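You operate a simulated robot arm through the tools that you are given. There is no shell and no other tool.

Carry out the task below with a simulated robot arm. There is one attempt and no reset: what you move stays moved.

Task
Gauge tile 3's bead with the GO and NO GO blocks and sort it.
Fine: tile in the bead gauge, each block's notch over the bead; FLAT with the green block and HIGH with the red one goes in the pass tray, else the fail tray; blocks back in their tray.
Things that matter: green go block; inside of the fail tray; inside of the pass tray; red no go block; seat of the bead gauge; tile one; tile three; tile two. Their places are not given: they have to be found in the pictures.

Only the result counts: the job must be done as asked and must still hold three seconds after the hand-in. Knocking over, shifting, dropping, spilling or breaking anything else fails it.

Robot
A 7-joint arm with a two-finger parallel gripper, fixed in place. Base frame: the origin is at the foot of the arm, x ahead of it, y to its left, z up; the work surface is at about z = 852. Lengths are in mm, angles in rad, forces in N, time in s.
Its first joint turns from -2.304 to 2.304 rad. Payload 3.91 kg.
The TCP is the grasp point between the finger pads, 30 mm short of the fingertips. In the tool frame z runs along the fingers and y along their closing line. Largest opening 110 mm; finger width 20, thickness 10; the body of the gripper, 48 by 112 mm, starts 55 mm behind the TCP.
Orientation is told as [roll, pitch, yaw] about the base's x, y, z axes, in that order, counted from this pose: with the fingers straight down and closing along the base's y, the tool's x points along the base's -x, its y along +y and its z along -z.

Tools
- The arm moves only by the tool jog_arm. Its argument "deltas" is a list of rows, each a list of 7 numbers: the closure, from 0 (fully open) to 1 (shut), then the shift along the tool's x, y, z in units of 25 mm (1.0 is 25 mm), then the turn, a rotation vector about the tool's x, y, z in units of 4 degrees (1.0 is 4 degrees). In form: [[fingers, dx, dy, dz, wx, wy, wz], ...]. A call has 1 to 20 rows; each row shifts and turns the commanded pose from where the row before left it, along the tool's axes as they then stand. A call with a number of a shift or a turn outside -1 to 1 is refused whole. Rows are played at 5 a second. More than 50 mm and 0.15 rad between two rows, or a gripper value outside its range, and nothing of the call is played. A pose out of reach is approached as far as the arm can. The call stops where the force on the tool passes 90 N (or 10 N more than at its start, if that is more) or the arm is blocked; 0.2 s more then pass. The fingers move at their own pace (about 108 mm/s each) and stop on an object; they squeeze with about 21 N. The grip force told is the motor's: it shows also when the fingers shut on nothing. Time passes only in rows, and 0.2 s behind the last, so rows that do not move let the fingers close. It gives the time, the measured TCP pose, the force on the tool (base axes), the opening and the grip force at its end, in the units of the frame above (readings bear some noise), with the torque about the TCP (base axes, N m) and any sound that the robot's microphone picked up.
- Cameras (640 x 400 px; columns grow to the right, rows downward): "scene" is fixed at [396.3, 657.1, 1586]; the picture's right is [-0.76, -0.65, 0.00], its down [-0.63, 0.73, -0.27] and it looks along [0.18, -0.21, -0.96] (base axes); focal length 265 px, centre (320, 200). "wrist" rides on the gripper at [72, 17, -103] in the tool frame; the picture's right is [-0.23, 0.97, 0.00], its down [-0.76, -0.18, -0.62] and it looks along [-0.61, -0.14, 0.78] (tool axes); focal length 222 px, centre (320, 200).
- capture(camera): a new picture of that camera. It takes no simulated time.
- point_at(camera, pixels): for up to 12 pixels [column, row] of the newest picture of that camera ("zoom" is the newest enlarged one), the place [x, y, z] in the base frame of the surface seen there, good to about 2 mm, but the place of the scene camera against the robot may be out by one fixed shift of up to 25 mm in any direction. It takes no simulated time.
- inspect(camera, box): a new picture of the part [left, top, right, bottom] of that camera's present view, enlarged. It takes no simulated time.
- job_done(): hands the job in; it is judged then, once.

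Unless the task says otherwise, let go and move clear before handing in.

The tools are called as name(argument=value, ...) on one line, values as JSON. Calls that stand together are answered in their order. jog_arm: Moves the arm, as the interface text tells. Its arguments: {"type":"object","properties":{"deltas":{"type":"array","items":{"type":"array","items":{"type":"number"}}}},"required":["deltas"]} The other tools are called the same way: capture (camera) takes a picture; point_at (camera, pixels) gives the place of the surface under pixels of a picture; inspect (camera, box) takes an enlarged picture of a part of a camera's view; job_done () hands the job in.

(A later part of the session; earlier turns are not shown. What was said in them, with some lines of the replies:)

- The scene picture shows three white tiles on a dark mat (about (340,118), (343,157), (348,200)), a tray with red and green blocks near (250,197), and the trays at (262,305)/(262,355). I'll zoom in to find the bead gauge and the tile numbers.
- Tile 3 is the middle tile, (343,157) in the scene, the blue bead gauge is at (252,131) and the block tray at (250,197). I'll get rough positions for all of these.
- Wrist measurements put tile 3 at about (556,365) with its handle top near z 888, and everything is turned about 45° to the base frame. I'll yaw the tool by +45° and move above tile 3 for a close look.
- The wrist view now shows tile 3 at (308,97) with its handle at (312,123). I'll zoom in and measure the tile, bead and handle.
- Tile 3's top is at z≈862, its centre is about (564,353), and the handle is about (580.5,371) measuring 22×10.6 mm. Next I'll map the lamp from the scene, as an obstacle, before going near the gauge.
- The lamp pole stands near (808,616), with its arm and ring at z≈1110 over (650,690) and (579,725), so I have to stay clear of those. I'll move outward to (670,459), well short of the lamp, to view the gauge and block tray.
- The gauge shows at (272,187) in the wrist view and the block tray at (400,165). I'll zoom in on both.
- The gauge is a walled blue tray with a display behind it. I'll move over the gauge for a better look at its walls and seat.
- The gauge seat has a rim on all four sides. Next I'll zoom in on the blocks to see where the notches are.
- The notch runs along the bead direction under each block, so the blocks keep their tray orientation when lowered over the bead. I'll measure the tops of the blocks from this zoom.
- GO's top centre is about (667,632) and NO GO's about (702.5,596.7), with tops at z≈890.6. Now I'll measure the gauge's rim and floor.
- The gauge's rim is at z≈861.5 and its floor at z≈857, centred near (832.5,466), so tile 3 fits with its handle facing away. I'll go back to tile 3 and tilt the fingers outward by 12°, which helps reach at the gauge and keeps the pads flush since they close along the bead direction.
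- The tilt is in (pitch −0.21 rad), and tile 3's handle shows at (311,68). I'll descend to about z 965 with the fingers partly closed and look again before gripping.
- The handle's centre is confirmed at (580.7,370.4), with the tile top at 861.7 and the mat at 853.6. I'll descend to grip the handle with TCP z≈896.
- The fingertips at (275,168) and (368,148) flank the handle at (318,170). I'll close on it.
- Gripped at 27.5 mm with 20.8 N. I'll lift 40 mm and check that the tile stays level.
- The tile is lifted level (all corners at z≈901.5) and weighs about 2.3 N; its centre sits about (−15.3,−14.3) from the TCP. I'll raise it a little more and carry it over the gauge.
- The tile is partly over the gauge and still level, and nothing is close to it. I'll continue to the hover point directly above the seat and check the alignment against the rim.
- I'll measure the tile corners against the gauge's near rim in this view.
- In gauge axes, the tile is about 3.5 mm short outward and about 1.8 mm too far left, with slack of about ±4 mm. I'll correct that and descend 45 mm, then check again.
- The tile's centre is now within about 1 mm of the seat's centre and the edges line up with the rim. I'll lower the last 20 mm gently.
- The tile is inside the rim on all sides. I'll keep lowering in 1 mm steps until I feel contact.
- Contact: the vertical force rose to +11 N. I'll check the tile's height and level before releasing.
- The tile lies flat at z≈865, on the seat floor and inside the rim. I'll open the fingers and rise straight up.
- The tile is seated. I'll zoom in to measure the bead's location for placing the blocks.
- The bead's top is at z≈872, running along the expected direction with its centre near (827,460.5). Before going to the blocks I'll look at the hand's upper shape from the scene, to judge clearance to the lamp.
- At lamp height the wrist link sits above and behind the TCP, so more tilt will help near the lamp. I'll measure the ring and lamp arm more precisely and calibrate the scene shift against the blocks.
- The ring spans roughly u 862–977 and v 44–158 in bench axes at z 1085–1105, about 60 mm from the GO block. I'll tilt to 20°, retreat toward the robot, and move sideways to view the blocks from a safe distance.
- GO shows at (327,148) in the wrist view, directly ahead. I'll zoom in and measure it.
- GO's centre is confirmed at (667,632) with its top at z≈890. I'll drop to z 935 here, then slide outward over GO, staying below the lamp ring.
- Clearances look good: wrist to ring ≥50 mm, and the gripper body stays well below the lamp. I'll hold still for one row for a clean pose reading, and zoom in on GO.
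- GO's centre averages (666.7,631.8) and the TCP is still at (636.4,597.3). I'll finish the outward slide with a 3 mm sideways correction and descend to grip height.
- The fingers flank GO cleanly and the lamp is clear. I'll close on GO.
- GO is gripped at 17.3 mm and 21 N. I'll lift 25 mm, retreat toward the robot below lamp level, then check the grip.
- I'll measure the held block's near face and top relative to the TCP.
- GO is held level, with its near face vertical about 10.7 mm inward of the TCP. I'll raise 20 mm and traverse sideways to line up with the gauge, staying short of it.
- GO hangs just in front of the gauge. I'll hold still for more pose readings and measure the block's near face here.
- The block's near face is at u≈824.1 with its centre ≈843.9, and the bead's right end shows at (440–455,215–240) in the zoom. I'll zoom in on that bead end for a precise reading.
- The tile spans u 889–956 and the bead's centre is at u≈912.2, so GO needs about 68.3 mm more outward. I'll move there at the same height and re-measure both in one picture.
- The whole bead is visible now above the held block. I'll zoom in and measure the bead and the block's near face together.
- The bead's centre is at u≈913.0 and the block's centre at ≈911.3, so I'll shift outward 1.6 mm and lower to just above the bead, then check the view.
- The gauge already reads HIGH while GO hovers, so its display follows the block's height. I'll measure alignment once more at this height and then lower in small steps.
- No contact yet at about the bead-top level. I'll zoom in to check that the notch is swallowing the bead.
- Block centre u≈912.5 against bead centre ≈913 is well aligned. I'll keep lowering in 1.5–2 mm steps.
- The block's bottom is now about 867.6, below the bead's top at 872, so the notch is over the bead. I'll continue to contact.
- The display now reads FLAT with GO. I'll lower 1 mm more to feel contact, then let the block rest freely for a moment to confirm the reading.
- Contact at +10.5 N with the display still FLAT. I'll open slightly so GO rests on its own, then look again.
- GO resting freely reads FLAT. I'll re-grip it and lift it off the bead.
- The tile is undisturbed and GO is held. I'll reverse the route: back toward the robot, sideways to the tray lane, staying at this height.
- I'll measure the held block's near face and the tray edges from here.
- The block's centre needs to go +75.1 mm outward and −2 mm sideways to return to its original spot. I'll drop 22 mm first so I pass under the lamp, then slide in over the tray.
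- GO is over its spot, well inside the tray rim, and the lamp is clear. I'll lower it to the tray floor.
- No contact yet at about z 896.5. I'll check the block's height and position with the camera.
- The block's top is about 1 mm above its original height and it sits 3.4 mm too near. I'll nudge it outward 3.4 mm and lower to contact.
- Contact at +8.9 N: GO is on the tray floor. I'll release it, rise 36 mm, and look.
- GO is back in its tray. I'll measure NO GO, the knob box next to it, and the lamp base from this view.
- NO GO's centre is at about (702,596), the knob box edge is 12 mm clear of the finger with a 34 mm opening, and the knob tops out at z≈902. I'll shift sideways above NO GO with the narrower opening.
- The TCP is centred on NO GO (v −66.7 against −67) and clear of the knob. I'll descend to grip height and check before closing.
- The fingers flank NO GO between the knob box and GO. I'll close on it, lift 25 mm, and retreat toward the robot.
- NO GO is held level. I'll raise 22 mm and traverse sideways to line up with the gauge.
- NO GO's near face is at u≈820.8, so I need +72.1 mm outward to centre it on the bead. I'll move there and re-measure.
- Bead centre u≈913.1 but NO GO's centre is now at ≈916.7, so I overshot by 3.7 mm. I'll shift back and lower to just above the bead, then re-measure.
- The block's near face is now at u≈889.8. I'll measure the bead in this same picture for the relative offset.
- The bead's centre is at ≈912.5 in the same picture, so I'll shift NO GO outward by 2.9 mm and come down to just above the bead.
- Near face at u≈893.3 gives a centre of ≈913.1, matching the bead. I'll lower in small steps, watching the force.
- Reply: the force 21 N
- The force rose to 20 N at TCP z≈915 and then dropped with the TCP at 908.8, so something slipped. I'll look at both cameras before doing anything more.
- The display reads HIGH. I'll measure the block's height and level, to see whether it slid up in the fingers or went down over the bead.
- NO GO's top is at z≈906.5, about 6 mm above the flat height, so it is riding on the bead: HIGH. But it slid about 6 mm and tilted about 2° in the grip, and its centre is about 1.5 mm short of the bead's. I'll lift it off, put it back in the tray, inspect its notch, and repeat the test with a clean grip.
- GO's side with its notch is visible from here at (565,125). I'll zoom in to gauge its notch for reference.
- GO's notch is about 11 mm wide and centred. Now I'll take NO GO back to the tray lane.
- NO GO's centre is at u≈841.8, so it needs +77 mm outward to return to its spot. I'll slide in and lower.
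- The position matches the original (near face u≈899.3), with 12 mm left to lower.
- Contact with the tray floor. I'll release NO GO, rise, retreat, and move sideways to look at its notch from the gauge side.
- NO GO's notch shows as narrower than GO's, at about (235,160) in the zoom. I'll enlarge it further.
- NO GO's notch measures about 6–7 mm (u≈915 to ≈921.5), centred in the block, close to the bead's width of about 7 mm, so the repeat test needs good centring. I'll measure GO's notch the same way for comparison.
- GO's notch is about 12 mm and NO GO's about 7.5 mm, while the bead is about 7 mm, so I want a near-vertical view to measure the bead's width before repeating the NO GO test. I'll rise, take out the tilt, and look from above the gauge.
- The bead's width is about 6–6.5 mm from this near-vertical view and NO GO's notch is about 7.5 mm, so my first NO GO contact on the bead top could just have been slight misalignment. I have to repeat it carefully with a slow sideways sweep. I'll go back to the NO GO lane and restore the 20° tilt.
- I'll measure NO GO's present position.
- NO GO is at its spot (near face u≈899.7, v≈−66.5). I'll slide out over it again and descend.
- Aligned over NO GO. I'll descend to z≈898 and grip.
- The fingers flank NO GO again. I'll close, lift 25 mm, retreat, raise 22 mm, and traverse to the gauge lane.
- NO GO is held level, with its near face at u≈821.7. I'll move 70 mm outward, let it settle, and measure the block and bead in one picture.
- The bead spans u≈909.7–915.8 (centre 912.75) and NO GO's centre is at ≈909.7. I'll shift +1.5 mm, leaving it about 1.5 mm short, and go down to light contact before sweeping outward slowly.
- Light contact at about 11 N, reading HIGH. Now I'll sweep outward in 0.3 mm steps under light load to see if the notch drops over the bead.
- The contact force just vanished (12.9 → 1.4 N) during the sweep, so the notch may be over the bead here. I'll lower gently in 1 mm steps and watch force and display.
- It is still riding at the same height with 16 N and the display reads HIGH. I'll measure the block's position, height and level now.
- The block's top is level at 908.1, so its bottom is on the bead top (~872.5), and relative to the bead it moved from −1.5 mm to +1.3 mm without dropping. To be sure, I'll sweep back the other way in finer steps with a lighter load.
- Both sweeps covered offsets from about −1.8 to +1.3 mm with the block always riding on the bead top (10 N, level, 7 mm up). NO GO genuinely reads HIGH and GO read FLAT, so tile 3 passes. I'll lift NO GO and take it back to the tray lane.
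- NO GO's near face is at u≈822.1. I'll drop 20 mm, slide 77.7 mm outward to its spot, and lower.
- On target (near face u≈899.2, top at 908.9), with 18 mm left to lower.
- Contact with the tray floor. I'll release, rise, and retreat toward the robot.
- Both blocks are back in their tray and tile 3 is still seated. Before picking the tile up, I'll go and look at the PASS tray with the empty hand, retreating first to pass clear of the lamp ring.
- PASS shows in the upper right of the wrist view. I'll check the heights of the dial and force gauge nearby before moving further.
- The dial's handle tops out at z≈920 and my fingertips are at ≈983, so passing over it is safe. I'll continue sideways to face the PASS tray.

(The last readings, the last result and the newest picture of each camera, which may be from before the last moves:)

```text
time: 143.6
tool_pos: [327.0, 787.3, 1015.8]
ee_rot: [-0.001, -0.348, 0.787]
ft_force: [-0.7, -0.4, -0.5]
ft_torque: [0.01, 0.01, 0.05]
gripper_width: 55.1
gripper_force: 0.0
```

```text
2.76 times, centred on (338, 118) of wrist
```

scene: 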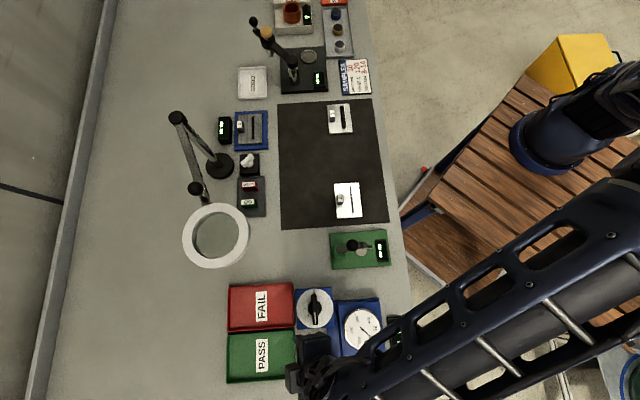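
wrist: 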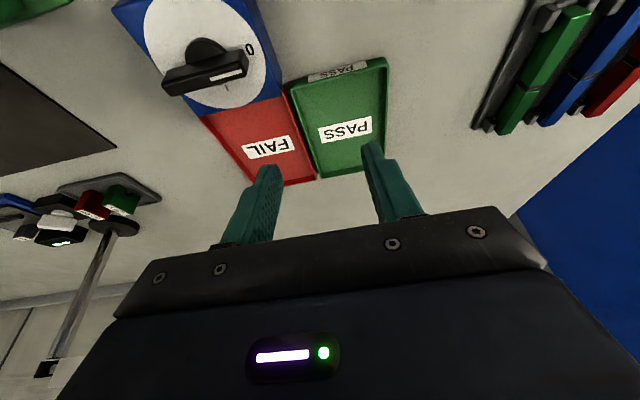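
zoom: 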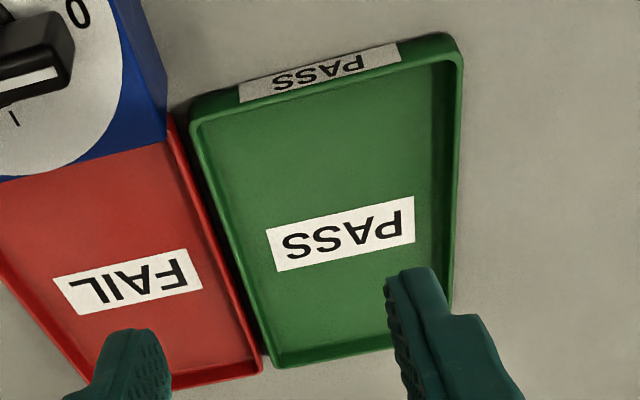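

point_at(camera="zoom", pixels=[[205, 128], [435, 75], [278, 350], [440, 260], [195, 118], [455, 55], [270, 362], [235, 230], [444, 180], [330, 345], [320, 95], [330, 200]])

```text
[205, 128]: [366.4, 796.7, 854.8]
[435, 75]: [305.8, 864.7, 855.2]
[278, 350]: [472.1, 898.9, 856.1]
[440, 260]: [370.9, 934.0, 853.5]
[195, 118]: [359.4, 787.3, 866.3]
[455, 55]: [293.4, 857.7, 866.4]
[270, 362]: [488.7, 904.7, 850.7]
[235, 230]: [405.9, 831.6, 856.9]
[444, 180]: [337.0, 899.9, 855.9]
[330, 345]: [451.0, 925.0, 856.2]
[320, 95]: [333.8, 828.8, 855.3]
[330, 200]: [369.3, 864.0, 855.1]
```

The PASS tray's interior is about 154 mm (u 817–971) by only about 99 mm (v 307–407) and the tile is 97 mm long, so it has to go in turned by 90°. I'll test that pose with the empty hand: set the tilt to 12°, move over the tray, and begin turning −90° about the vertical.

jog_arm(deltas=[[0.5, 0, 0, 0, 0, 1, 0], [0.5, 0, 0, 0, 0, 1, 0], [0.5, -0.8315, 0, 0.177, 0, 0, 0], [0.5, -0.8315, 0, 0.177, 0, 0, 0], [0.5, -0.8315, 0, 0.177, 0, 0, 0], [0.5, -0.8315, 0, 0.177, 0, 0, 0], [0.5, 0, 0, 0, 0, 0, 0]])

jog_arm(deltas=[[0.5, 0, 0, 0, 0.2079, 0, 0.9781], [0.5, 0, 0, 0, 0.2079, 0, 0.9781], [0.5, 0, 0, 0, 0.2079, 0, 0.9781], [0.5, 0, 0, 0, 0.2079, 0, 0.9781], [0.5, 0, 0, 0, 0.2079, 0, 0.9781], [0.5, 0, 0, 0, 0.2079, 0, 0.9781], [0.5, 0, 0, 0, 0.2079, 0, 0.9781], [0.5, 0, 0, 0, 0.2079, 0, 0.9781], [0.5, 0, 0, 0, 0.2079, 0, 0.9781], [0.5, 0, 0, 0, 0.2079, 0, 0.9781], [0.5, 0, 0, 0, 0.2079, 0, 0.9781], [0.5, 0, 0, 0, 0, 0, 0]])

capture(camera="scene")

capture(camera="wrist")

```text
time: 145.2
tool_pos: [388.1, 848.6, 1016.3]
ee_rot: [0.0, -0.21, 0.786]
ft_force: [-0.1, -0.4, -0.1]
ft_torque: [-0.01, -0.05, 0.01]
gripper_width: 54.9
gripper_force: 0.0
```

```text
time: 147.8
tool_pos: [385.9, 848.7, 1014.4]
ee_rot: [0.0, -0.21, 0.018]
ft_force: [0.1, -0.4, 0.0]
ft_torque: [0.02, -0.03, 0.01]
gripper_width: 55.1
gripper_force: 0.1
```

```text
taken
```

scene: 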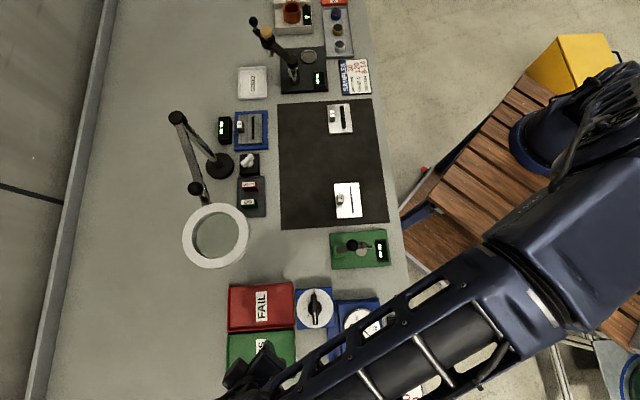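

```text
taken
```

wrist: 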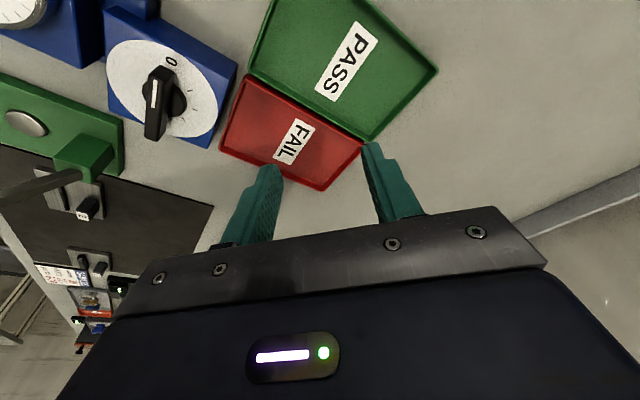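

The turn works so far (yaw 0.018). I'll continue to −45°.

jog_arm(deltas=[[0.5, 0, 0, 0, 0.2079, 0, 0.9781], [0.5, 0, 0, 0, 0.2079, 0, 0.9781], [0.5, 0, 0, 0, 0.2079, 0, 0.9781], [0.5, 0, 0, 0, 0.2079, 0, 0.9781], [0.5, 0, 0, 0, 0.2079, 0, 0.9781], [0.5, 0, 0, 0, 0.2079, 0, 0.9781], [0.5, 0, 0, 0, 0.2079, 0, 0.9781], [0.5, 0, 0, 0, 0.2079, 0, 0.9781], [0.5, 0, 0, 0, 0.2079, 0, 0.9781], [0.5, 0, 0, 0, 0.2079, 0, 0.9781], [0.5, 0, 0, 0, 0.2079, 0, 0.9781], [0.5, 0, 0, 0, 0.104, 0, 0.489], [0.5, 0, 0, 0, 0, 0, 0]])

capture(camera="wrist")

capture(camera="scene")

```text
time: 150.6
tool_pos: [385.6, 847.2, 1015.5]
ee_rot: [0.0, -0.208, -0.786]
ft_force: [-0.4, -0.6, 0.1]
ft_torque: [0.02, -0.01, -0.02]
gripper_width: 55.0
gripper_force: 0.1
```

```text
taken
```

wrist: 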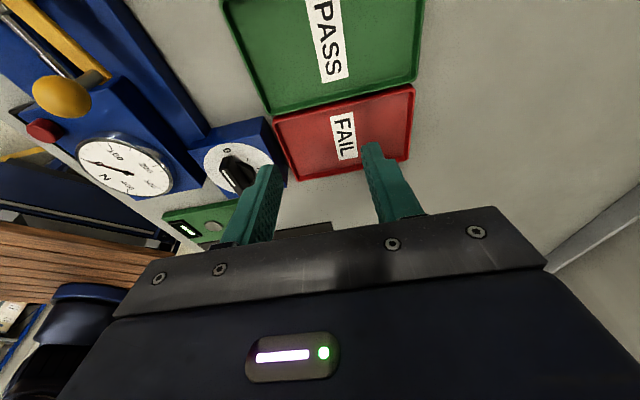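

```text
taken
```

scene: 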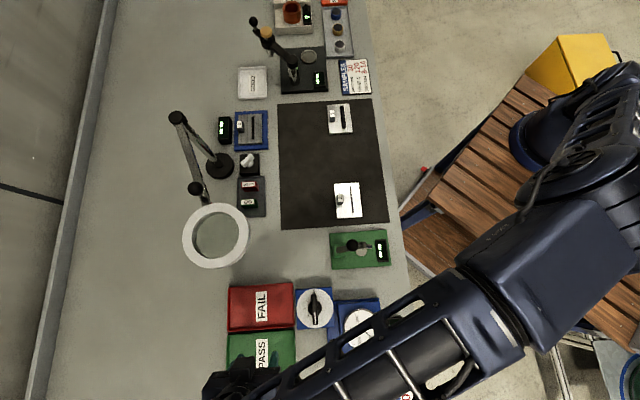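

The turned pose is reachable over the tray. I'll turn back to +45°, then return along the same lane toward the gauge to pick up the tile.

jog_arm(deltas=[[0.5, 0, 0, 0, -0.2079, 0, -0.9781], [0.5, 0, 0, 0, -0.2079, 0, -0.9781], [0.5, 0, 0, 0, -0.2079, 0, -0.9781], [0.5, 0, 0, 0, -0.2079, 0, -0.9781], [0.5, 0, 0, 0, -0.2079, 0, -0.9781], [0.5, 0, 0, 0, -0.2079, 0, -0.9781], [0.5, 0, 0, 0, -0.2079, 0, -0.9781], [0.5, 0, 0, 0, -0.2079, 0, -0.9781], [0.5, 0, 0, 0, -0.2079, 0, -0.9781], [0.5, 0, 0, 0, -0.2079, 0, -0.9781], [0.5, 0, 0, 0, -0.2079, 0, -0.9781], [0.5, 0, 0, 0, -0.2079, 0, -0.9781], [0.5, 0, 0, 0, -0.2079, 0, -0.9781], [0.5, 0, 0, 0, -0.2079, 0, -0.9781], [0.5, 0, 0, 0, -0.2079, 0, -0.9781], [0.5, 0, 0, 0, -0.2079, 0, -0.9781], [0.5, 0, 0, 0, -0.2079, 0, -0.9781], [0.5, 0, 0, 0, -0.2079, 0, -0.9781], [0.5, 0, 0, 0, -0.2079, 0, -0.9781], [0.5, 0, 0, 0, -0.2079, 0, -0.9781]])

jog_arm(deltas=[[0.5, 0, 0, 0, -0.2079, 0, -0.9781], [0.5, 0, 0, 0, -0.2079, 0, -0.9781], [0.5, 0, 0, 0, -0.104, 0, -0.489], [0.5, 0.929, 0, -0.1975, 0, 0, 0], [0.5, 0.929, 0, -0.1975, 0, 0, 0], [0.5, 0.929, 0, -0.1975, 0, 0, 0], [0.5, 0.929, 0, -0.1975, 0, 0, 0], [0.5, 0, 0, 0, 0, 0, 0]])

jog_arm(deltas=[[0.5, 0, -0.973, 0, 0, 0, 0], [0.5, 0, -0.973, 0, 0, 0, 0], [0.5, 0, -0.973, 0, 0, 0, 0], [0.5, 0, -0.973, 0, 0, 0, 0], [0.5, 0, -0.973, 0, 0, 0, 0], [0.5, 0, -0.973, 0, 0, 0, 0], [0.5, 0, -0.973, 0, 0, 0, 0], [0.5, 0, -0.973, 0, 0, 0, 0], [0.5, 0, -0.973, 0, 0, 0, 0], [0.5, 0, -0.973, 0, 0, 0, 0], [0.5, 0, -0.973, 0, 0, 0, 0], [0.5, 0, -0.973, 0, 0, 0, 0], [0.5, 0, 0, 0, 0, 0, 0]])

```text
time: 154.8
tool_pos: [386.4, 848.1, 1014.2]
ee_rot: [0.0, -0.209, 0.613]
ft_force: [-0.4, 0.7, 0.5]
ft_torque: [0.0, 0.01, 0.01]
gripper_width: 55.0
gripper_force: 0.0
```

```text
time: 156.6
tool_pos: [319.3, 780.8, 1016.5]
ee_rot: [0.001, -0.21, 0.786]
ft_force: [-0.5, 0.4, 0.2]
ft_torque: [0.01, -0.01, 0.0]
gripper_width: 54.9
gripper_force: 0.1
```

```text
time: 159.4
tool_pos: [526.7, 574.8, 1016.3]
ee_rot: [0.0, -0.21, 0.784]
ft_force: [-0.5, -0.2, -0.1]
ft_torque: [0.03, -0.02, 0.02]
gripper_width: 55.2
gripper_force: 0.0
```

All clear so far; I'll continue sideways to the gauge lane.

jog_arm(deltas=[[0.5, 0, -0.977, 0, 0, 0, 0], [0.5, 0, -0.977, 0, 0, 0, 0], [0.5, 0, -0.977, 0, 0, 0, 0], [0.5, 0, -0.977, 0, 0, 0, 0], [0.5, 0, -0.977, 0, 0, 0, 0], [0.5, 0, -0.977, 0, 0, 0, 0], [0.5, 0, -0.977, 0, 0, 0, 0], [0.5, 0, -0.977, 0, 0, 0, 0], [0.5, 0, -0.977, 0, 0, 0, 0], [0.5, 0, -0.977, 0, 0, 0, 0], [0.5, 0, -0.977, 0, 0, 0, 0], [0.5, 0, -0.977, 0, 0, 0, 0], [0.5, 0, 0, 0, 0, 0, 0]])

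capture(camera="wrist")

inspect(camera="wrist", box=[240, 80, 400, 220])

```text
time: 162.2
tool_pos: [732.9, 367.7, 1016.2]
ee_rot: [0.001, -0.209, 0.786]
ft_force: [0.0, -0.5, 0.4]
ft_torque: [0.03, -0.01, -0.02]
gripper_width: 55.1
gripper_force: 0.0
```

```text
taken
```

wrist: 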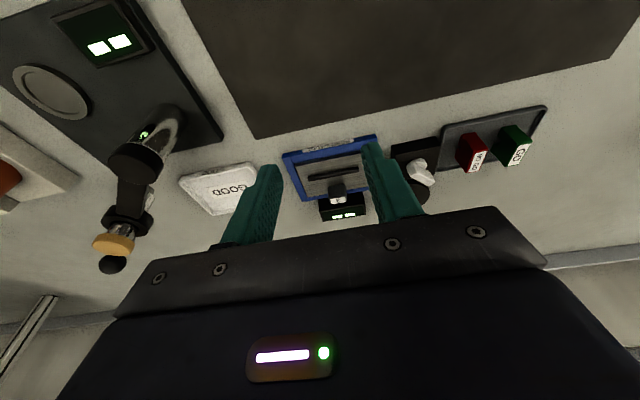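

```text
2.86 times, centred on (320, 150) of wrist
```

zoom: 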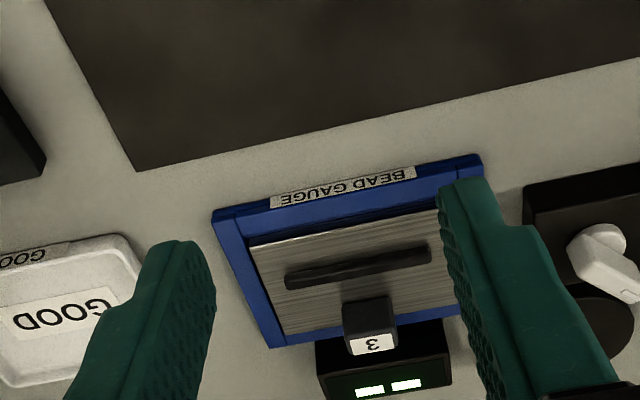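

I'll measure the handle from here.

inspect(camera="wrist", box=[310, 170, 370, 215])

point_at(camera="zoom", pixels=[[225, 235], [345, 205], [250, 265], [350, 245], [290, 235], [240, 180], [330, 160], [285, 190]])

```text
8.89 times, centred on (340, 192) of wrist
```

zoom: 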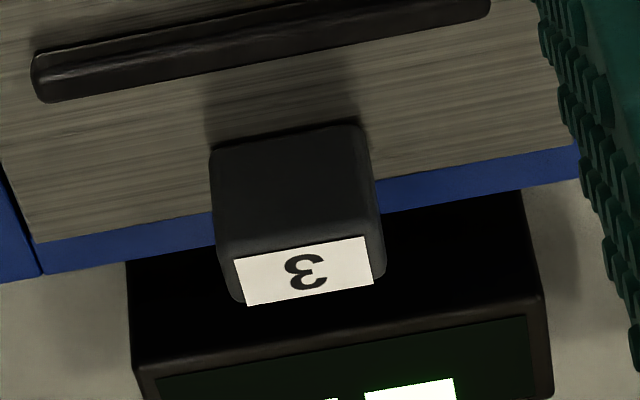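

```text
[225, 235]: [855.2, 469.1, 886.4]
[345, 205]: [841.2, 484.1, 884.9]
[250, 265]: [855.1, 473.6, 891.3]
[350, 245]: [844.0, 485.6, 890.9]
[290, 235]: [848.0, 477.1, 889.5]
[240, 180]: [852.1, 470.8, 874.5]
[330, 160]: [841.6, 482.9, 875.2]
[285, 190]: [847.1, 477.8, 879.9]
```

The handle's centre is at about u 944.1, v −253.6 with its top at ≈891. I'll drop 30 mm and move outward above it.

jog_arm(deltas=[[0.545, 0.125, 0, 0.587, 0, 0, 0], [0.545, 0.125, 0, 0.587, 0, 0, 0], [0.545, -0.7805, -0.018, 0.166, 0, 0, 0], [0.545, -0.7805, -0.018, 0.166, 0, 0, 0], [0.545, -0.7805, -0.018, 0.166, 0, 0, 0], [0.545, -0.7805, -0.018, 0.166, 0, 0, 0], [0.545, -0.7805, -0.018, 0.166, 0, 0, 0], [0.545, -0.7805, -0.018, 0.166, 0, 0, 0], [0.545, -0.7805, -0.018, 0.166, 0, 0, 0], [0.545, -0.7805, -0.018, 0.166, 0, 0, 0], [0.545, 0, 0, 0, 0, 0, 0], [0.545, 0, 0, 0, 0, 0, 0]])

capture(camera="wrist")

inspect(camera="wrist", box=[240, 50, 400, 180])

point_at(camera="zoom", pixels=[[290, 185], [335, 175], [298, 215], [340, 205], [315, 195], [288, 165], [330, 155], [310, 178]])

```text
time: 164.8
tool_pos: [847.4, 477.9, 984.3]
ee_rot: [0.0, -0.209, 0.786]
ft_force: [0.0, 0.1, 0.0]
ft_torque: [0.0, 0.04, -0.02]
gripper_width: 50.4
gripper_force: 0.0
```

```text
taken
```

wrist: 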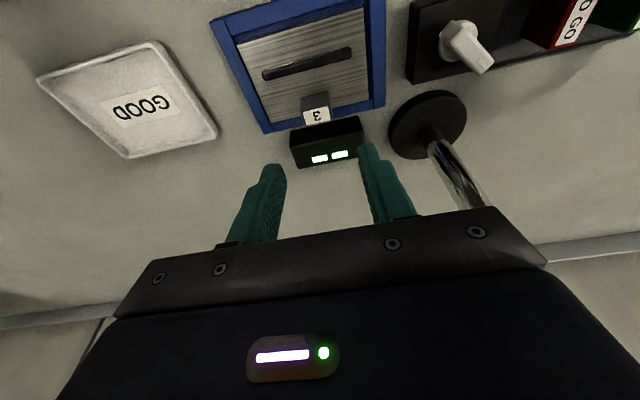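

```text
3.08 times, centred on (320, 115) of wrist
```

zoom: 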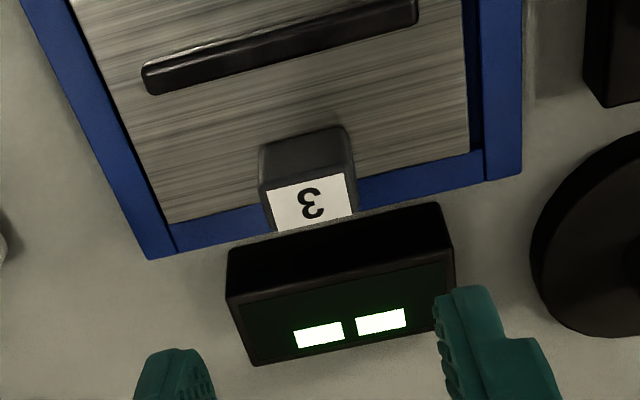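

```text
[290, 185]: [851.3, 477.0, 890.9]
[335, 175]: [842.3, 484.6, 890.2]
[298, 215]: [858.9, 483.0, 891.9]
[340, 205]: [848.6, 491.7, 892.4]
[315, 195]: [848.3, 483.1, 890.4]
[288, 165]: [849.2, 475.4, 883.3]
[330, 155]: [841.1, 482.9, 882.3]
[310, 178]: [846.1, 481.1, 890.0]
```

The TCP is above the handle within about 1 mm. I'll descend to grip height, checking before closing.

jog_arm(deltas=[[0.545, 0.176, 0, 0.8295, 0, 0, 0], [0.545, 0.176, 0, 0.8295, 0, 0, 0], [0.545, 0.176, 0, 0.8295, 0, 0, 0], [0.545, 0.176, 0, 0.8295, 0, 0, 0], [0.545, 0, 0, 0, 0, 0, 0], [0.545, 0, 0, 0, 0, 0, 0]])

inspect(camera="wrist", box=[190, 20, 430, 220])

```text
time: 166.2
tool_pos: [848.2, 478.2, 901.4]
ee_rot: [0.0, -0.208, 0.786]
ft_force: [-0.1, -0.5, 0.9]
ft_torque: [-0.02, -0.01, -0.02]
gripper_width: 50.2
gripper_force: 0.0
```

```text
2.00 times, centred on (310, 120) of wrist
```

zoom: 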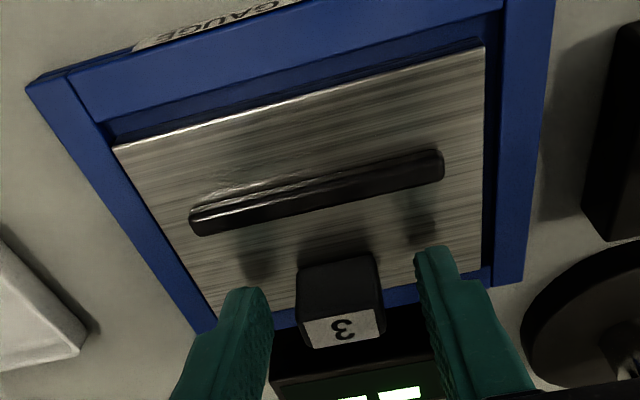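

The fingers flank the handle at good height. I'll close and lift.

jog_arm(deltas=[[0.7, 0, 0, 0, 0, 0, 0], [0.8, 0, 0, 0, 0, 0, 0], [1, 0, 0, 0, 0, 0, 0], [1, 0, 0, 0, 0, 0, 0], [1, 0, 0, 0, 0, 0, 0], [1, -0.083, 0, -0.391, 0, 0, 0], [1, -0.083, 0, -0.391, 0, 0, 0], [1, -0.166, 0, -0.782, 0, 0, 0], [1, -0.166, 0, -0.782, 0, 0, 0], [1, 0, 0, 0, 0, 0, 0], [1, 0, 0, 0, 0, 0, 0]])

inspect(camera="wrist", box=[190, 20, 430, 220])

point_at(camera="zoom", pixels=[[118, 150], [478, 50], [474, 265], [230, 312], [200, 222], [438, 158], [320, 150], [340, 335]])

```text
time: 168.6
tool_pos: [849.2, 476.2, 959.2]
ee_rot: [0.0, -0.21, 0.785]
ft_force: [0.0, -0.2, -3.1]
ft_torque: [0.08, -0.03, -0.01]
gripper_width: 27.7
gripper_force: 21.0
```

```text
2.00 times, centred on (310, 120) of wrist
```

zoom: 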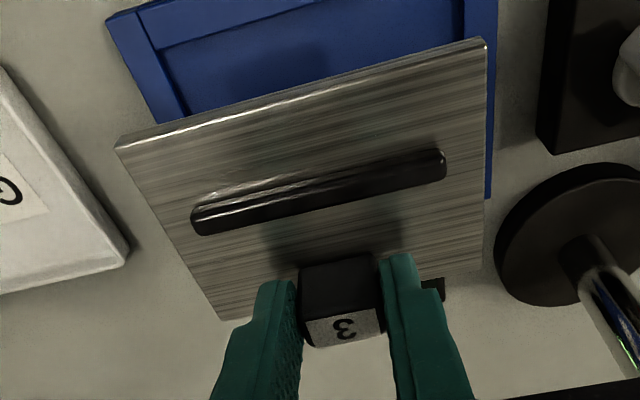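

```text
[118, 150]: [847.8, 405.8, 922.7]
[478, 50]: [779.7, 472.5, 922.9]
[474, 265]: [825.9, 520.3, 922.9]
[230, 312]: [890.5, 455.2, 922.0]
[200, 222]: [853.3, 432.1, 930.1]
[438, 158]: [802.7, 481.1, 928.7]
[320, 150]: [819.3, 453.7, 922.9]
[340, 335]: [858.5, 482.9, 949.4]
```

The tile is lifted level (z 922.5), with its centre 18.4 mm inward of the TCP. I'll retreat toward the robot, raise it well above everything, and check the heights of fixtures along the route.

jog_arm(deltas=[[1, 0.8636, 0, -0.1836, 0, 0, 0], [1, 0.8636, 0, -0.1836, 0, 0, 0], [1, 0.8636, 0, -0.1836, 0, 0, 0], [1, 0.8636, 0, -0.1836, 0, 0, 0], [1, 0.8636, 0, -0.1836, 0, 0, 0], [1, 0.8636, 0, -0.1836, 0, 0, 0], [1, 0.8636, 0, -0.1836, 0, 0, 0], [1, -0.197, 0, -0.926, 0, 0, 0], [1, -0.197, 0, -0.926, 0, 0, 0], [1, -0.197, 0, -0.926, 0, 0, 0], [1, 0, 0, 0, 0, 0, 0]])

capture(camera="wrist")

capture(camera="scene")

point_at(camera="scene", pixels=[[352, 244], [365, 245], [345, 247], [340, 240], [380, 250], [335, 262], [340, 190], [345, 200]])

```text
time: 171.0
tool_pos: [739.5, 368.6, 1031.7]
ee_rot: [-0.001, -0.209, 0.785]
ft_force: [0.5, 0.6, -3.5]
ft_torque: [0.08, -0.05, 0.01]
gripper_width: 27.6
gripper_force: 20.4
```

```text
taken
```

wrist: 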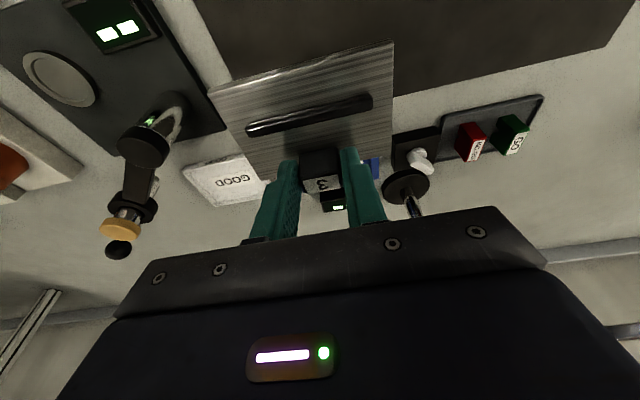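

```text
taken
```

scene: 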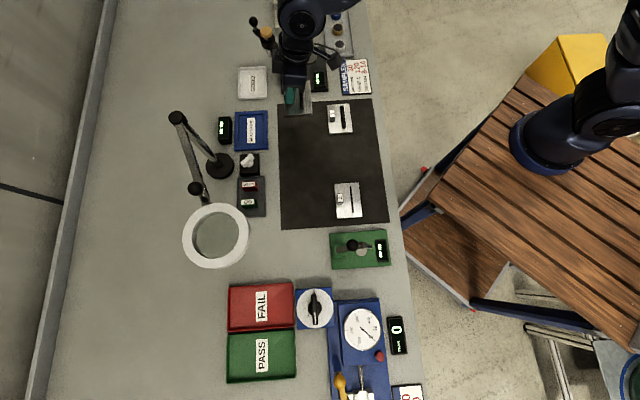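

```text
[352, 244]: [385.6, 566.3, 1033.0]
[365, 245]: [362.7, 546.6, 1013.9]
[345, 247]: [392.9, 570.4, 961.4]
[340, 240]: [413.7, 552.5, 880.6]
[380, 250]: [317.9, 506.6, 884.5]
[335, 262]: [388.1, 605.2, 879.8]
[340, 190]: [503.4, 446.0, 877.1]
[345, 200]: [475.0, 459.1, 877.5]
```

The green fixture's lever ball reaches z≈1018 at u≈670, v≈124; my lane at u≈786 keeps the tile about 48 mm away from it and the hand about 50 mm from the lamp ring. I'll carry the tile sideways along this lane.

jog_arm(deltas=[[1, 0, 0.9, 0, 0, 0, 0], [1, 0, 0.9, 0, 0, 0, 0], [1, 0, 0.9, 0, 0, 0, 0], [1, 0, 0.9, 0, 0, 0, 0], [1, 0, 0.9, 0, 0, 0, 0], [1, 0, 0.9, 0, 0, 0, 0], [1, 0, 0.9, 0, 0, 0, 0], [1, 0, 0.9, 0, 0, 0, 0], [1, 0, 0.9, 0, 0, 0, 0], [1, 0, 0.9, 0, 0, 0, 0], [1, 0, 0.9, 0, 0, 0, 0], [1, 0, 0, 0, 0, 0, 0]])

capture(camera="scene")

capture(camera="wrist")

```text
time: 173.6
tool_pos: [563.7, 544.4, 1032.3]
ee_rot: [-0.001, -0.209, 0.787]
ft_force: [-0.7, -0.3, -3.5]
ft_torque: [0.02, -0.03, 0.01]
gripper_width: 27.4
gripper_force: 21.0
```

```text
taken
```

scene: 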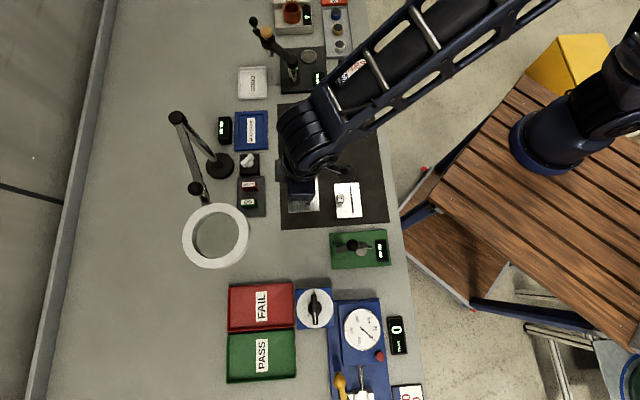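

```text
taken
```

wrist: 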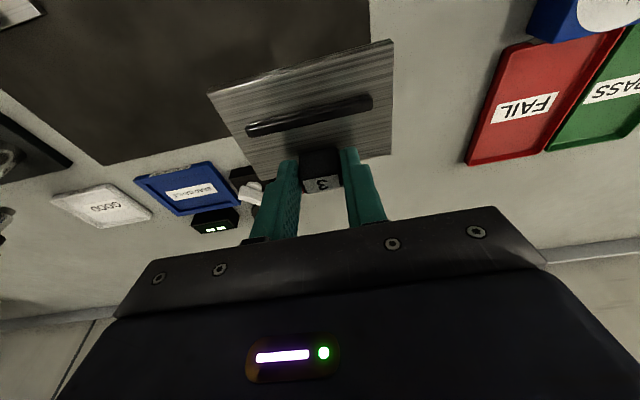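

The tile is steady and the lane is clear. I'll continue sideways to v≈332.

jog_arm(deltas=[[1, -0.05, 0.9, 0.01, 0, 0, 0], [1, -0.05, 0.9, 0.01, 0, 0, 0], [1, -0.05, 0.9, 0.01, 0, 0, 0], [1, 0, 0.9, 0, 0, 0, 0], [1, 0, 0.9, 0, 0, 0, 0], [1, 0, 0.9, 0, 0, 0, 0], [1, 0, 0.9, 0, 0, 0, 0], [1, 0, 0.9, 0, 0, 0, 0], [1, 0, 0.9, 0, 0, 0, 0], [1, 0, 0.9, 0, 0, 0, 0], [1, 0, 0.9, 0, 0, 0, 0], [1, 0, 0.9, 0, 0, 0, 0], [1, 0, 0.9, 0, 0, 0, 0], [1, 0, 0.9, 0, 0, 0, 0], [1, 0, 0.9, 0, 0, 0, 0], [1, 0, 0, 0, 0, 0, 0]])

capture(camera="wrist")

capture(camera="scene")

```text
time: 177.0
tool_pos: [327.6, 784.7, 1030.2]
ee_rot: [0.0, -0.212, 0.784]
ft_force: [-0.9, -0.3, -3.3]
ft_torque: [0.03, -0.02, 0.01]
gripper_width: 27.6
gripper_force: 20.7
```

```text
taken
```

wrist: 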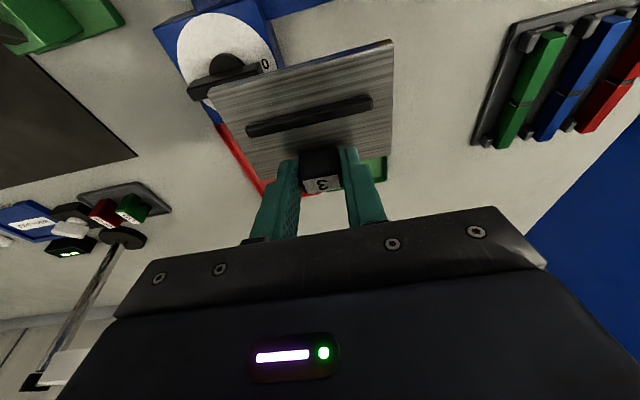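

```text
taken
```

scene: 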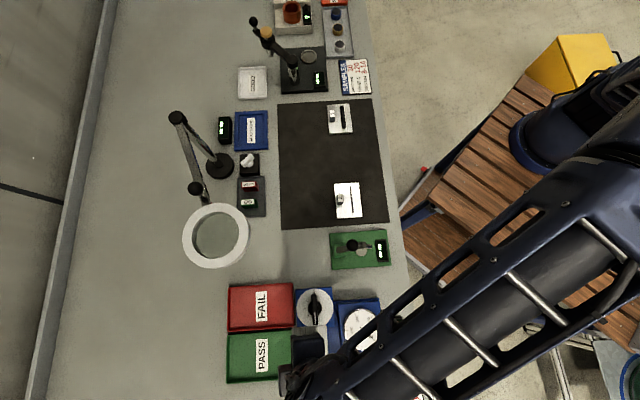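

I'll check the height of the coloured bars at the right before turning.

point_at(camera="wrist", pixels=[[540, 70], [585, 70], [620, 80], [490, 120], [500, 60], [30, 20], [225, 65]])

jog_arm(deltas=[[1, -0.94, 0.06, 0.1998, 0, 0, 0], [1, -0.94, 0.06, 0.1998, 0, 0, 0], [1, -0.94, 0.06, 0.1998, 0, 0, 0], [1, -0.94, 0.06, 0.1998, 0, 0, 0], [1, 0, 0, 0, 0, 0, 0]])

```text
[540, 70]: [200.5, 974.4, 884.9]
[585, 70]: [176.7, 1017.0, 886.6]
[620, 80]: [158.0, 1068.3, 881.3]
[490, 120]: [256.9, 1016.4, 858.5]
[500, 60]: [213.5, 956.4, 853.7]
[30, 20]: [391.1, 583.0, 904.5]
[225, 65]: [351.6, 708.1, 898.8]
```

```text
time: 178.2
tool_pos: [392.4, 856.0, 1029.4]
ee_rot: [-0.002, -0.211, 0.785]
ft_force: [0.1, -0.4, -3.2]
ft_torque: [0.01, -0.06, -0.01]
gripper_width: 27.6
gripper_force: 21.4
```

The rack tops at z≈887, far below. The TCP is over the tray, so I'll turn the tile −90° about the vertical, gently.

jog_arm(deltas=[[1, 0, 0, 0, 0.1663, 0, 0.7825], [1, 0, 0, 0, 0.1663, 0, 0.7825], [1, 0, 0, 0, 0.1663, 0, 0.7825], [1, 0, 0, 0, 0.1663, 0, 0.7825], [1, 0, 0, 0, 0.1663, 0, 0.7825], [1, 0, 0, 0, 0.1663, 0, 0.7825], [1, 0, 0, 0, 0.1663, 0, 0.7825], [1, 0, 0, 0, 0.1663, 0, 0.7825], [1, 0, 0, 0, 0.1663, 0, 0.7825], [1, 0, 0, 0, 0.1663, 0, 0.7825], [1, 0, 0, 0, 0.1663, 0, 0.7825], [1, 0, 0, 0, 0.1663, 0, 0.7825], [1, 0, 0, 0, 0.1663, 0, 0.7825], [1, 0, 0, 0, 0.1663, 0, 0.7825], [1, 0, 0, 0, 0, 0, 0]])

jog_arm(deltas=[[1, 0, 0, 0, 0.1663, 0, 0.7825], [1, 0, 0, 0, 0.1663, 0, 0.7825], [1, 0, 0, 0, 0.1663, 0, 0.7825], [1, 0, 0, 0, 0.1663, 0, 0.7825], [1, 0, 0, 0, 0.1663, 0, 0.7825], [1, 0, 0, 0, 0.1663, 0, 0.7825], [1, 0, 0, 0, 0.1663, 0, 0.7825], [1, 0, 0, 0, 0.1663, 0, 0.7825], [1, 0, 0, 0, 0.1663, 0, 0.7825], [1, 0, 0, 0, 0.1663, 0, 0.7825], [1, 0, 0, 0, 0.1663, 0, 0.7825], [1, 0, 0, 0, 0.1663, 0, 0.7825], [1, 0, 0, 0, 0.1663, 0, 0.7825], [1, 0, 0, 0, 0.1663, 0, 0.7825], [1, 0, 0, 0, 0, 0, 0]])

capture(camera="wrist")

capture(camera="scene")

```text
time: 181.4
tool_pos: [391.4, 857.0, 1029.8]
ee_rot: [-0.001, -0.209, 0.005]
ft_force: [0.3, 0.6, -2.9]
ft_torque: [-0.01, -0.06, -0.01]
gripper_width: 27.6
gripper_force: 21.1
```

```text
time: 184.6
tool_pos: [390.0, 855.9, 1029.6]
ee_rot: [-0.002, -0.211, -0.777]
ft_force: [0.9, -0.5, -3.5]
ft_torque: [0.01, -0.04, -0.02]
gripper_width: 27.9
gripper_force: 21.1
```

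```text
taken
```

wrist: 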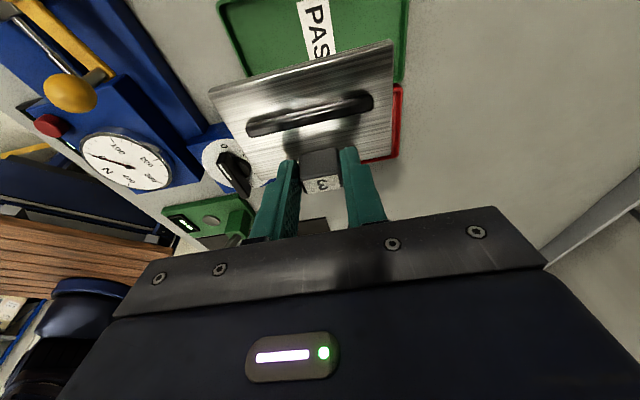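

```text
taken
```

scene: 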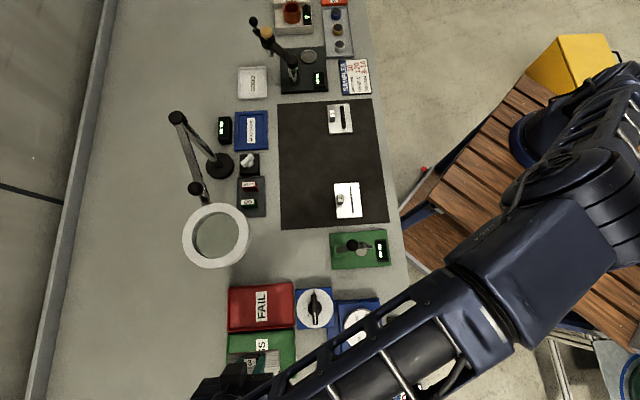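

The tile is turned (yaw −0.777). I'll verify its corners against the tray's interior before lowering.

inspect(camera="wrist", box=[190, 0, 430, 200])

point_at(camera="zoom", pixels=[[110, 178], [478, 85], [474, 305], [225, 352], [80, 5], [495, 150], [440, 60], [130, 110], [485, 60], [110, 100]])

```text
2.00 times, centred on (310, 100) of wrist
```

zoom: 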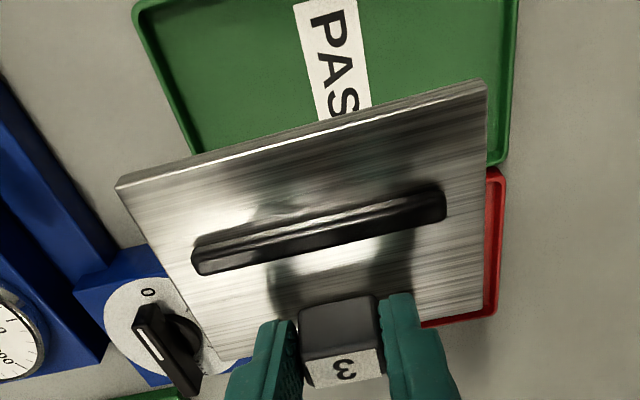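

```text
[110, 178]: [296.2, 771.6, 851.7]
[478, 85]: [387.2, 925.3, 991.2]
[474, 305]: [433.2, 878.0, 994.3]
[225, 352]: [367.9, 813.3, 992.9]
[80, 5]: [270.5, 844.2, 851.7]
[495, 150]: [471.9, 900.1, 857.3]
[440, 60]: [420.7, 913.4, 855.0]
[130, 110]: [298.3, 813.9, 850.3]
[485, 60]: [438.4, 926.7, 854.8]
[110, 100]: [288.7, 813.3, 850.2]
```

The tile spans u 831–925 and v 322–389, well inside the tray's interior (817–971 by 307–407). I'll lower it 115 mm and check again.

jog_arm(deltas=[[1, 0.1663, 0, 0.7825, 0, 0, 0], [1, 0.1663, 0, 0.7825, 0, 0, 0], [1, 0.1663, 0, 0.7825, 0, 0, 0], [1, 0.1663, 0, 0.7825, 0, 0, 0], [1, 0.1663, 0, 0.7825, 0, 0, 0], [1, 0.125, 0, 0.587, 0, 0, 0], [1, 0, 0, 0, 0, 0, 0], [1, 0, 0, 0, 0, 0, 0]])

capture(camera="wrist")

inspect(camera="wrist", box=[190, 0, 430, 200])

point_at(camera="zoom", pixels=[[125, 184], [478, 85], [474, 305], [225, 352], [90, 180], [510, 150], [300, 60], [230, 390]])

```text
time: 186.4
tool_pos: [392.4, 856.0, 915.9]
ee_rot: [-0.001, -0.212, -0.779]
ft_force: [0.6, -0.3, -3.0]
ft_torque: [-0.05, -0.07, -0.03]
gripper_width: 28.0
gripper_force: 20.8
```

```text
taken
```

wrist: 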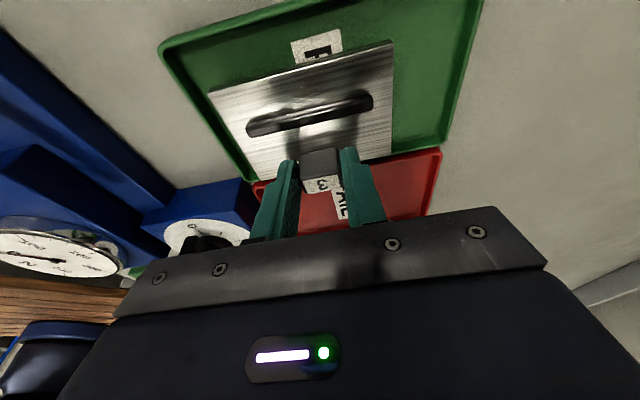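

```text
2.00 times, centred on (310, 100) of wrist
```

zoom: 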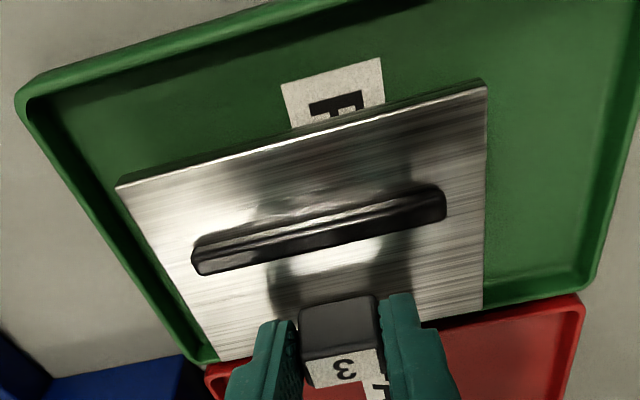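

```text
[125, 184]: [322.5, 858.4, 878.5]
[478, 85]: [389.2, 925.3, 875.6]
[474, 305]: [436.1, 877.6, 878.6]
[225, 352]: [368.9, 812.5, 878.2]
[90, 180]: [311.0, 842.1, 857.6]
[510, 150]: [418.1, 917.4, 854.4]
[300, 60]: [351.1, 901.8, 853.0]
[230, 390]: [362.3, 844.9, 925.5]
```

The tile is inside the walls on all sides with about 15 mm left to the floor. I'll lower it to contact.

jog_arm(deltas=[[1, 0.05, 0, 0.2347, 0, 0, 0], [1, 0.05, 0, 0.2347, 0, 0, 0], [1, 0, 0, 0, 0, 0, 0]])

jog_arm(deltas=[[1, 0.0083, 0, 0.0391, 0, 0, 0], [1, 0.0083, 0, 0.0391, 0, 0, 0], [1, 0, 0, 0, 0, 0, 0]])

jog_arm(deltas=[[1, 0.0083, 0, 0.0391, 0, 0, 0], [1, 0, 0, 0, 0, 0, 0]])

```text
time: 187.2
tool_pos: [392.8, 858.0, 905.6]
ee_rot: [-0.002, -0.212, -0.778]
ft_force: [0.0, -0.5, -3.3]
ft_torque: [-0.03, -0.04, 0.01]
gripper_width: 27.7
gripper_force: 21.0
```

```text
time: 188.0
tool_pos: [394.0, 857.6, 903.1]
ee_rot: [-0.001, -0.211, -0.779]
ft_force: [-0.8, -0.2, -3.1]
ft_torque: [-0.01, 0.0, -0.02]
gripper_width: 27.7
gripper_force: 21.4
```

```text
time: 188.6
tool_pos: [392.4, 857.0, 901.5]
ee_rot: [-0.001, -0.212, -0.778]
ft_force: [-0.9, -0.7, -2.5]
ft_torque: [-0.04, 0.01, -0.01]
gripper_width: 27.9
gripper_force: 20.9
```

jog_arm(deltas=[[1, 0.0083, 0, 0.0391, 0, 0, 0], [1, 0, 0, 0, 0, 0, 0]])

jog_arm(deltas=[[1, 0.0083, 0, 0.0391, 0, 0, 0], [1, 0, 0, 0, 0, 0, 0]])

inspect(camera="wrist", box=[190, 0, 430, 200])

point_at(camera="zoom", pixels=[[125, 184], [478, 85], [474, 300], [225, 352], [330, 170]])

```text
time: 189.2
tool_pos: [391.7, 857.2, 899.4]
ee_rot: [-0.004, -0.211, -0.779]
ft_force: [0.3, -0.1, -2.1]
ft_torque: [-0.02, -0.02, 0.04]
gripper_width: 27.5
gripper_force: 20.9
```

```text
time: 189.8
tool_pos: [391.5, 857.0, 899.0]
ee_rot: [0.001, -0.21, -0.777]
ft_force: [-0.9, -1.9, 11.3]
ft_torque: [0.22, 0.35, 0.01]
gripper_width: 27.4
gripper_force: 21.2
```

```text
2.00 times, centred on (310, 100) of wrist
```

zoom: 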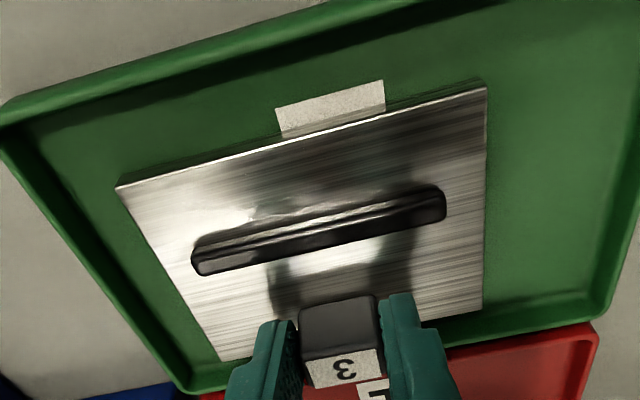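

```text
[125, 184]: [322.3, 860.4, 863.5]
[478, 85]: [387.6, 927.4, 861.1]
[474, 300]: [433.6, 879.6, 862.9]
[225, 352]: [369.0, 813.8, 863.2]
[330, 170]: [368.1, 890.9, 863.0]
```

The tile is flat on the tray floor (top z≈862.7, contact 11 N). I'll open and rise straight up.

jog_arm(deltas=[[0.75, 0, 0, 0, 0, 0, 0], [0.58, 0, 0, 0, 0, 0, 0], [0.58, 0, 0, 0, 0, 0, 0], [0.58, -0.083, 0, -0.391, 0, 0, 0], [0.58, -0.1663, 0, -0.7825, 0, 0, 0], [0.58, -0.1663, 0, -0.7825, 0, 0, 0], [0.58, -0.1663, 0, -0.7825, 0, 0, 0], [0.58, -0.1663, 0, -0.7825, 0, 0, 0], [0.58, -0.1663, 0, -0.7825, 0, 0, 0], [0.58, 0, 0, 0, 0, 0, 0]])

capture(camera="wrist")

capture(camera="scene")

```text
time: 192.0
tool_pos: [391.8, 857.7, 1009.4]
ee_rot: [-0.002, -0.211, -0.779]
ft_force: [0.6, 0.1, 0.7]
ft_torque: [-0.03, 0.0, 0.01]
gripper_width: 46.2
gripper_force: 0.2
```

```text
taken
```

wrist: 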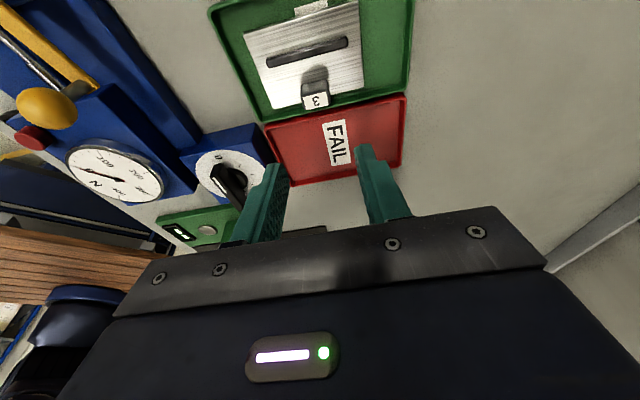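

```text
taken
```

scene: 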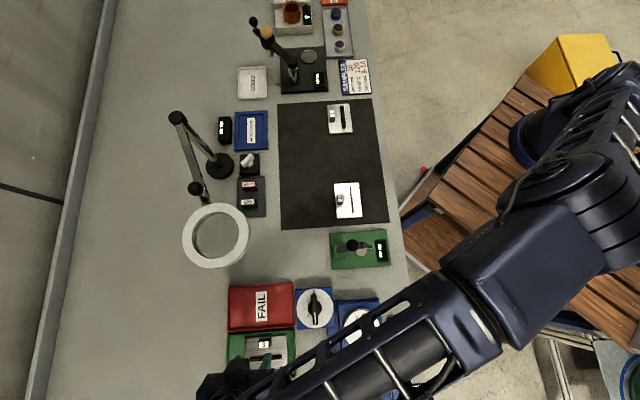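

Tile 3 lies in the PASS tray and the hand is clear. I'll make a last check of the tray, the blocks and the rest of the bench, and lift a bit further.

jog_arm(deltas=[[0.58, -0.1663, 0, -0.7825, 0, 0, 0], [0.58, -0.1663, 0, -0.7825, 0, 0, 0], [0.58, 0, 0, 0, 0, 0, 0], [0.58, 0, 0, 0, 0, 0, 0]])

inspect(camera="scene", box=[200, 80, 400, 280])

inspect(camera="wrist", box=[200, 0, 430, 190])

inspect(camera="scene", box=[210, 270, 330, 400])

```text
time: 193.0
tool_pos: [390.1, 858.1, 1049.9]
ee_rot: [-0.001, -0.212, -0.778]
ft_force: [-0.2, -0.1, -0.2]
ft_torque: [-0.01, 0.02, 0.01]
gripper_width: 46.0
gripper_force: 0.1
```

```text
2.00 times, centred on (300, 180) of scene
```

zoom: 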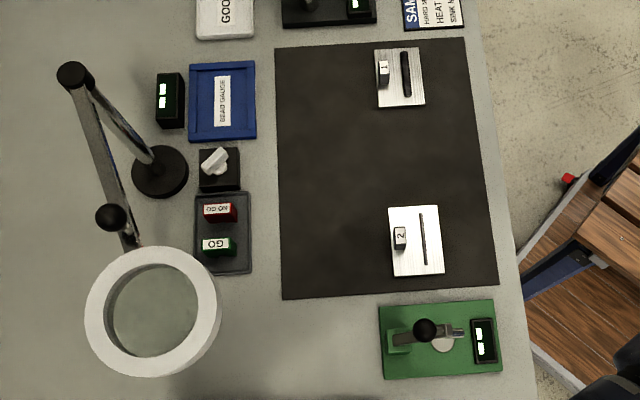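

```text
2.11 times, centred on (315, 95) of wrist
```

zoom: 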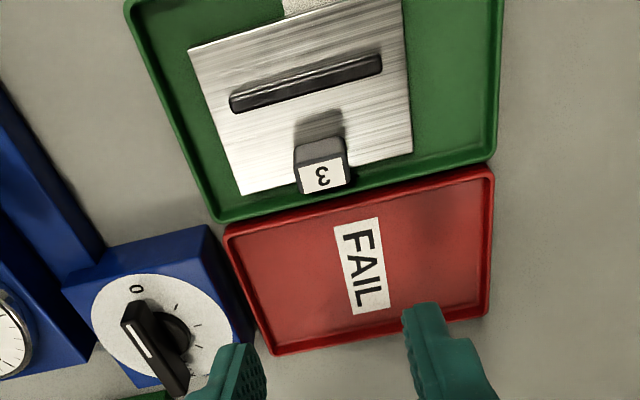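

```text
3.08 times, centred on (270, 335) of scene
```

zoom: 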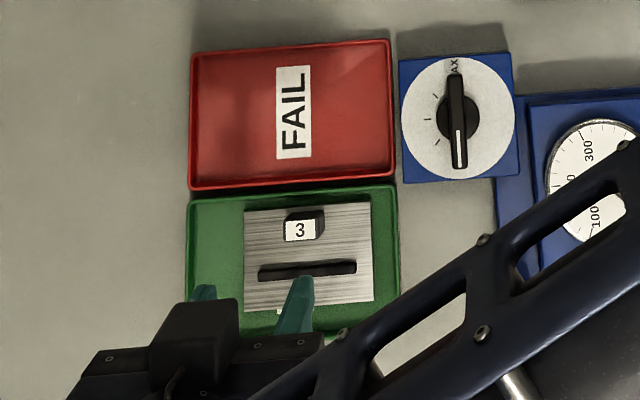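

Tile 3 lies flat inside the PASS tray, both blocks stand in their own tray, and nothing else has moved (tiles 1 and 2, lamp, dial and fixtures all as before). GO read FLAT and NO GO read HIGH, so I'm handing in.

job_done()

```text
The job is handed in.
```

I gauged tile 3, it passed, and I put it in the pass tray. Both blocks are back in their tray, and the job is handed in.

- **Green GO block:** it went down over the bead and the gauge read FLAT, both while held and while resting on its own.
- **Red NO GO block:** it stayed on top of the bead, about 7 mm up, and the gauge read HIGH. I never let it rest freely; all its readings were taken while held.
    - **First try:** it slipped in the grip and sat slightly off-centre.
    - **Second try:** I gripped it again and swept it slowly both ways across the bead. It never dropped in.

The NO GO notch measured close to the bead's width in the pictures, so the HIGH result rests on that sweep rather than on the measured sizes.

The pass tray was too narrow for the tile in its original direction, so I turned it by 90° and it lies flat inside. In the last pictures nothing else on the bench looked moved.
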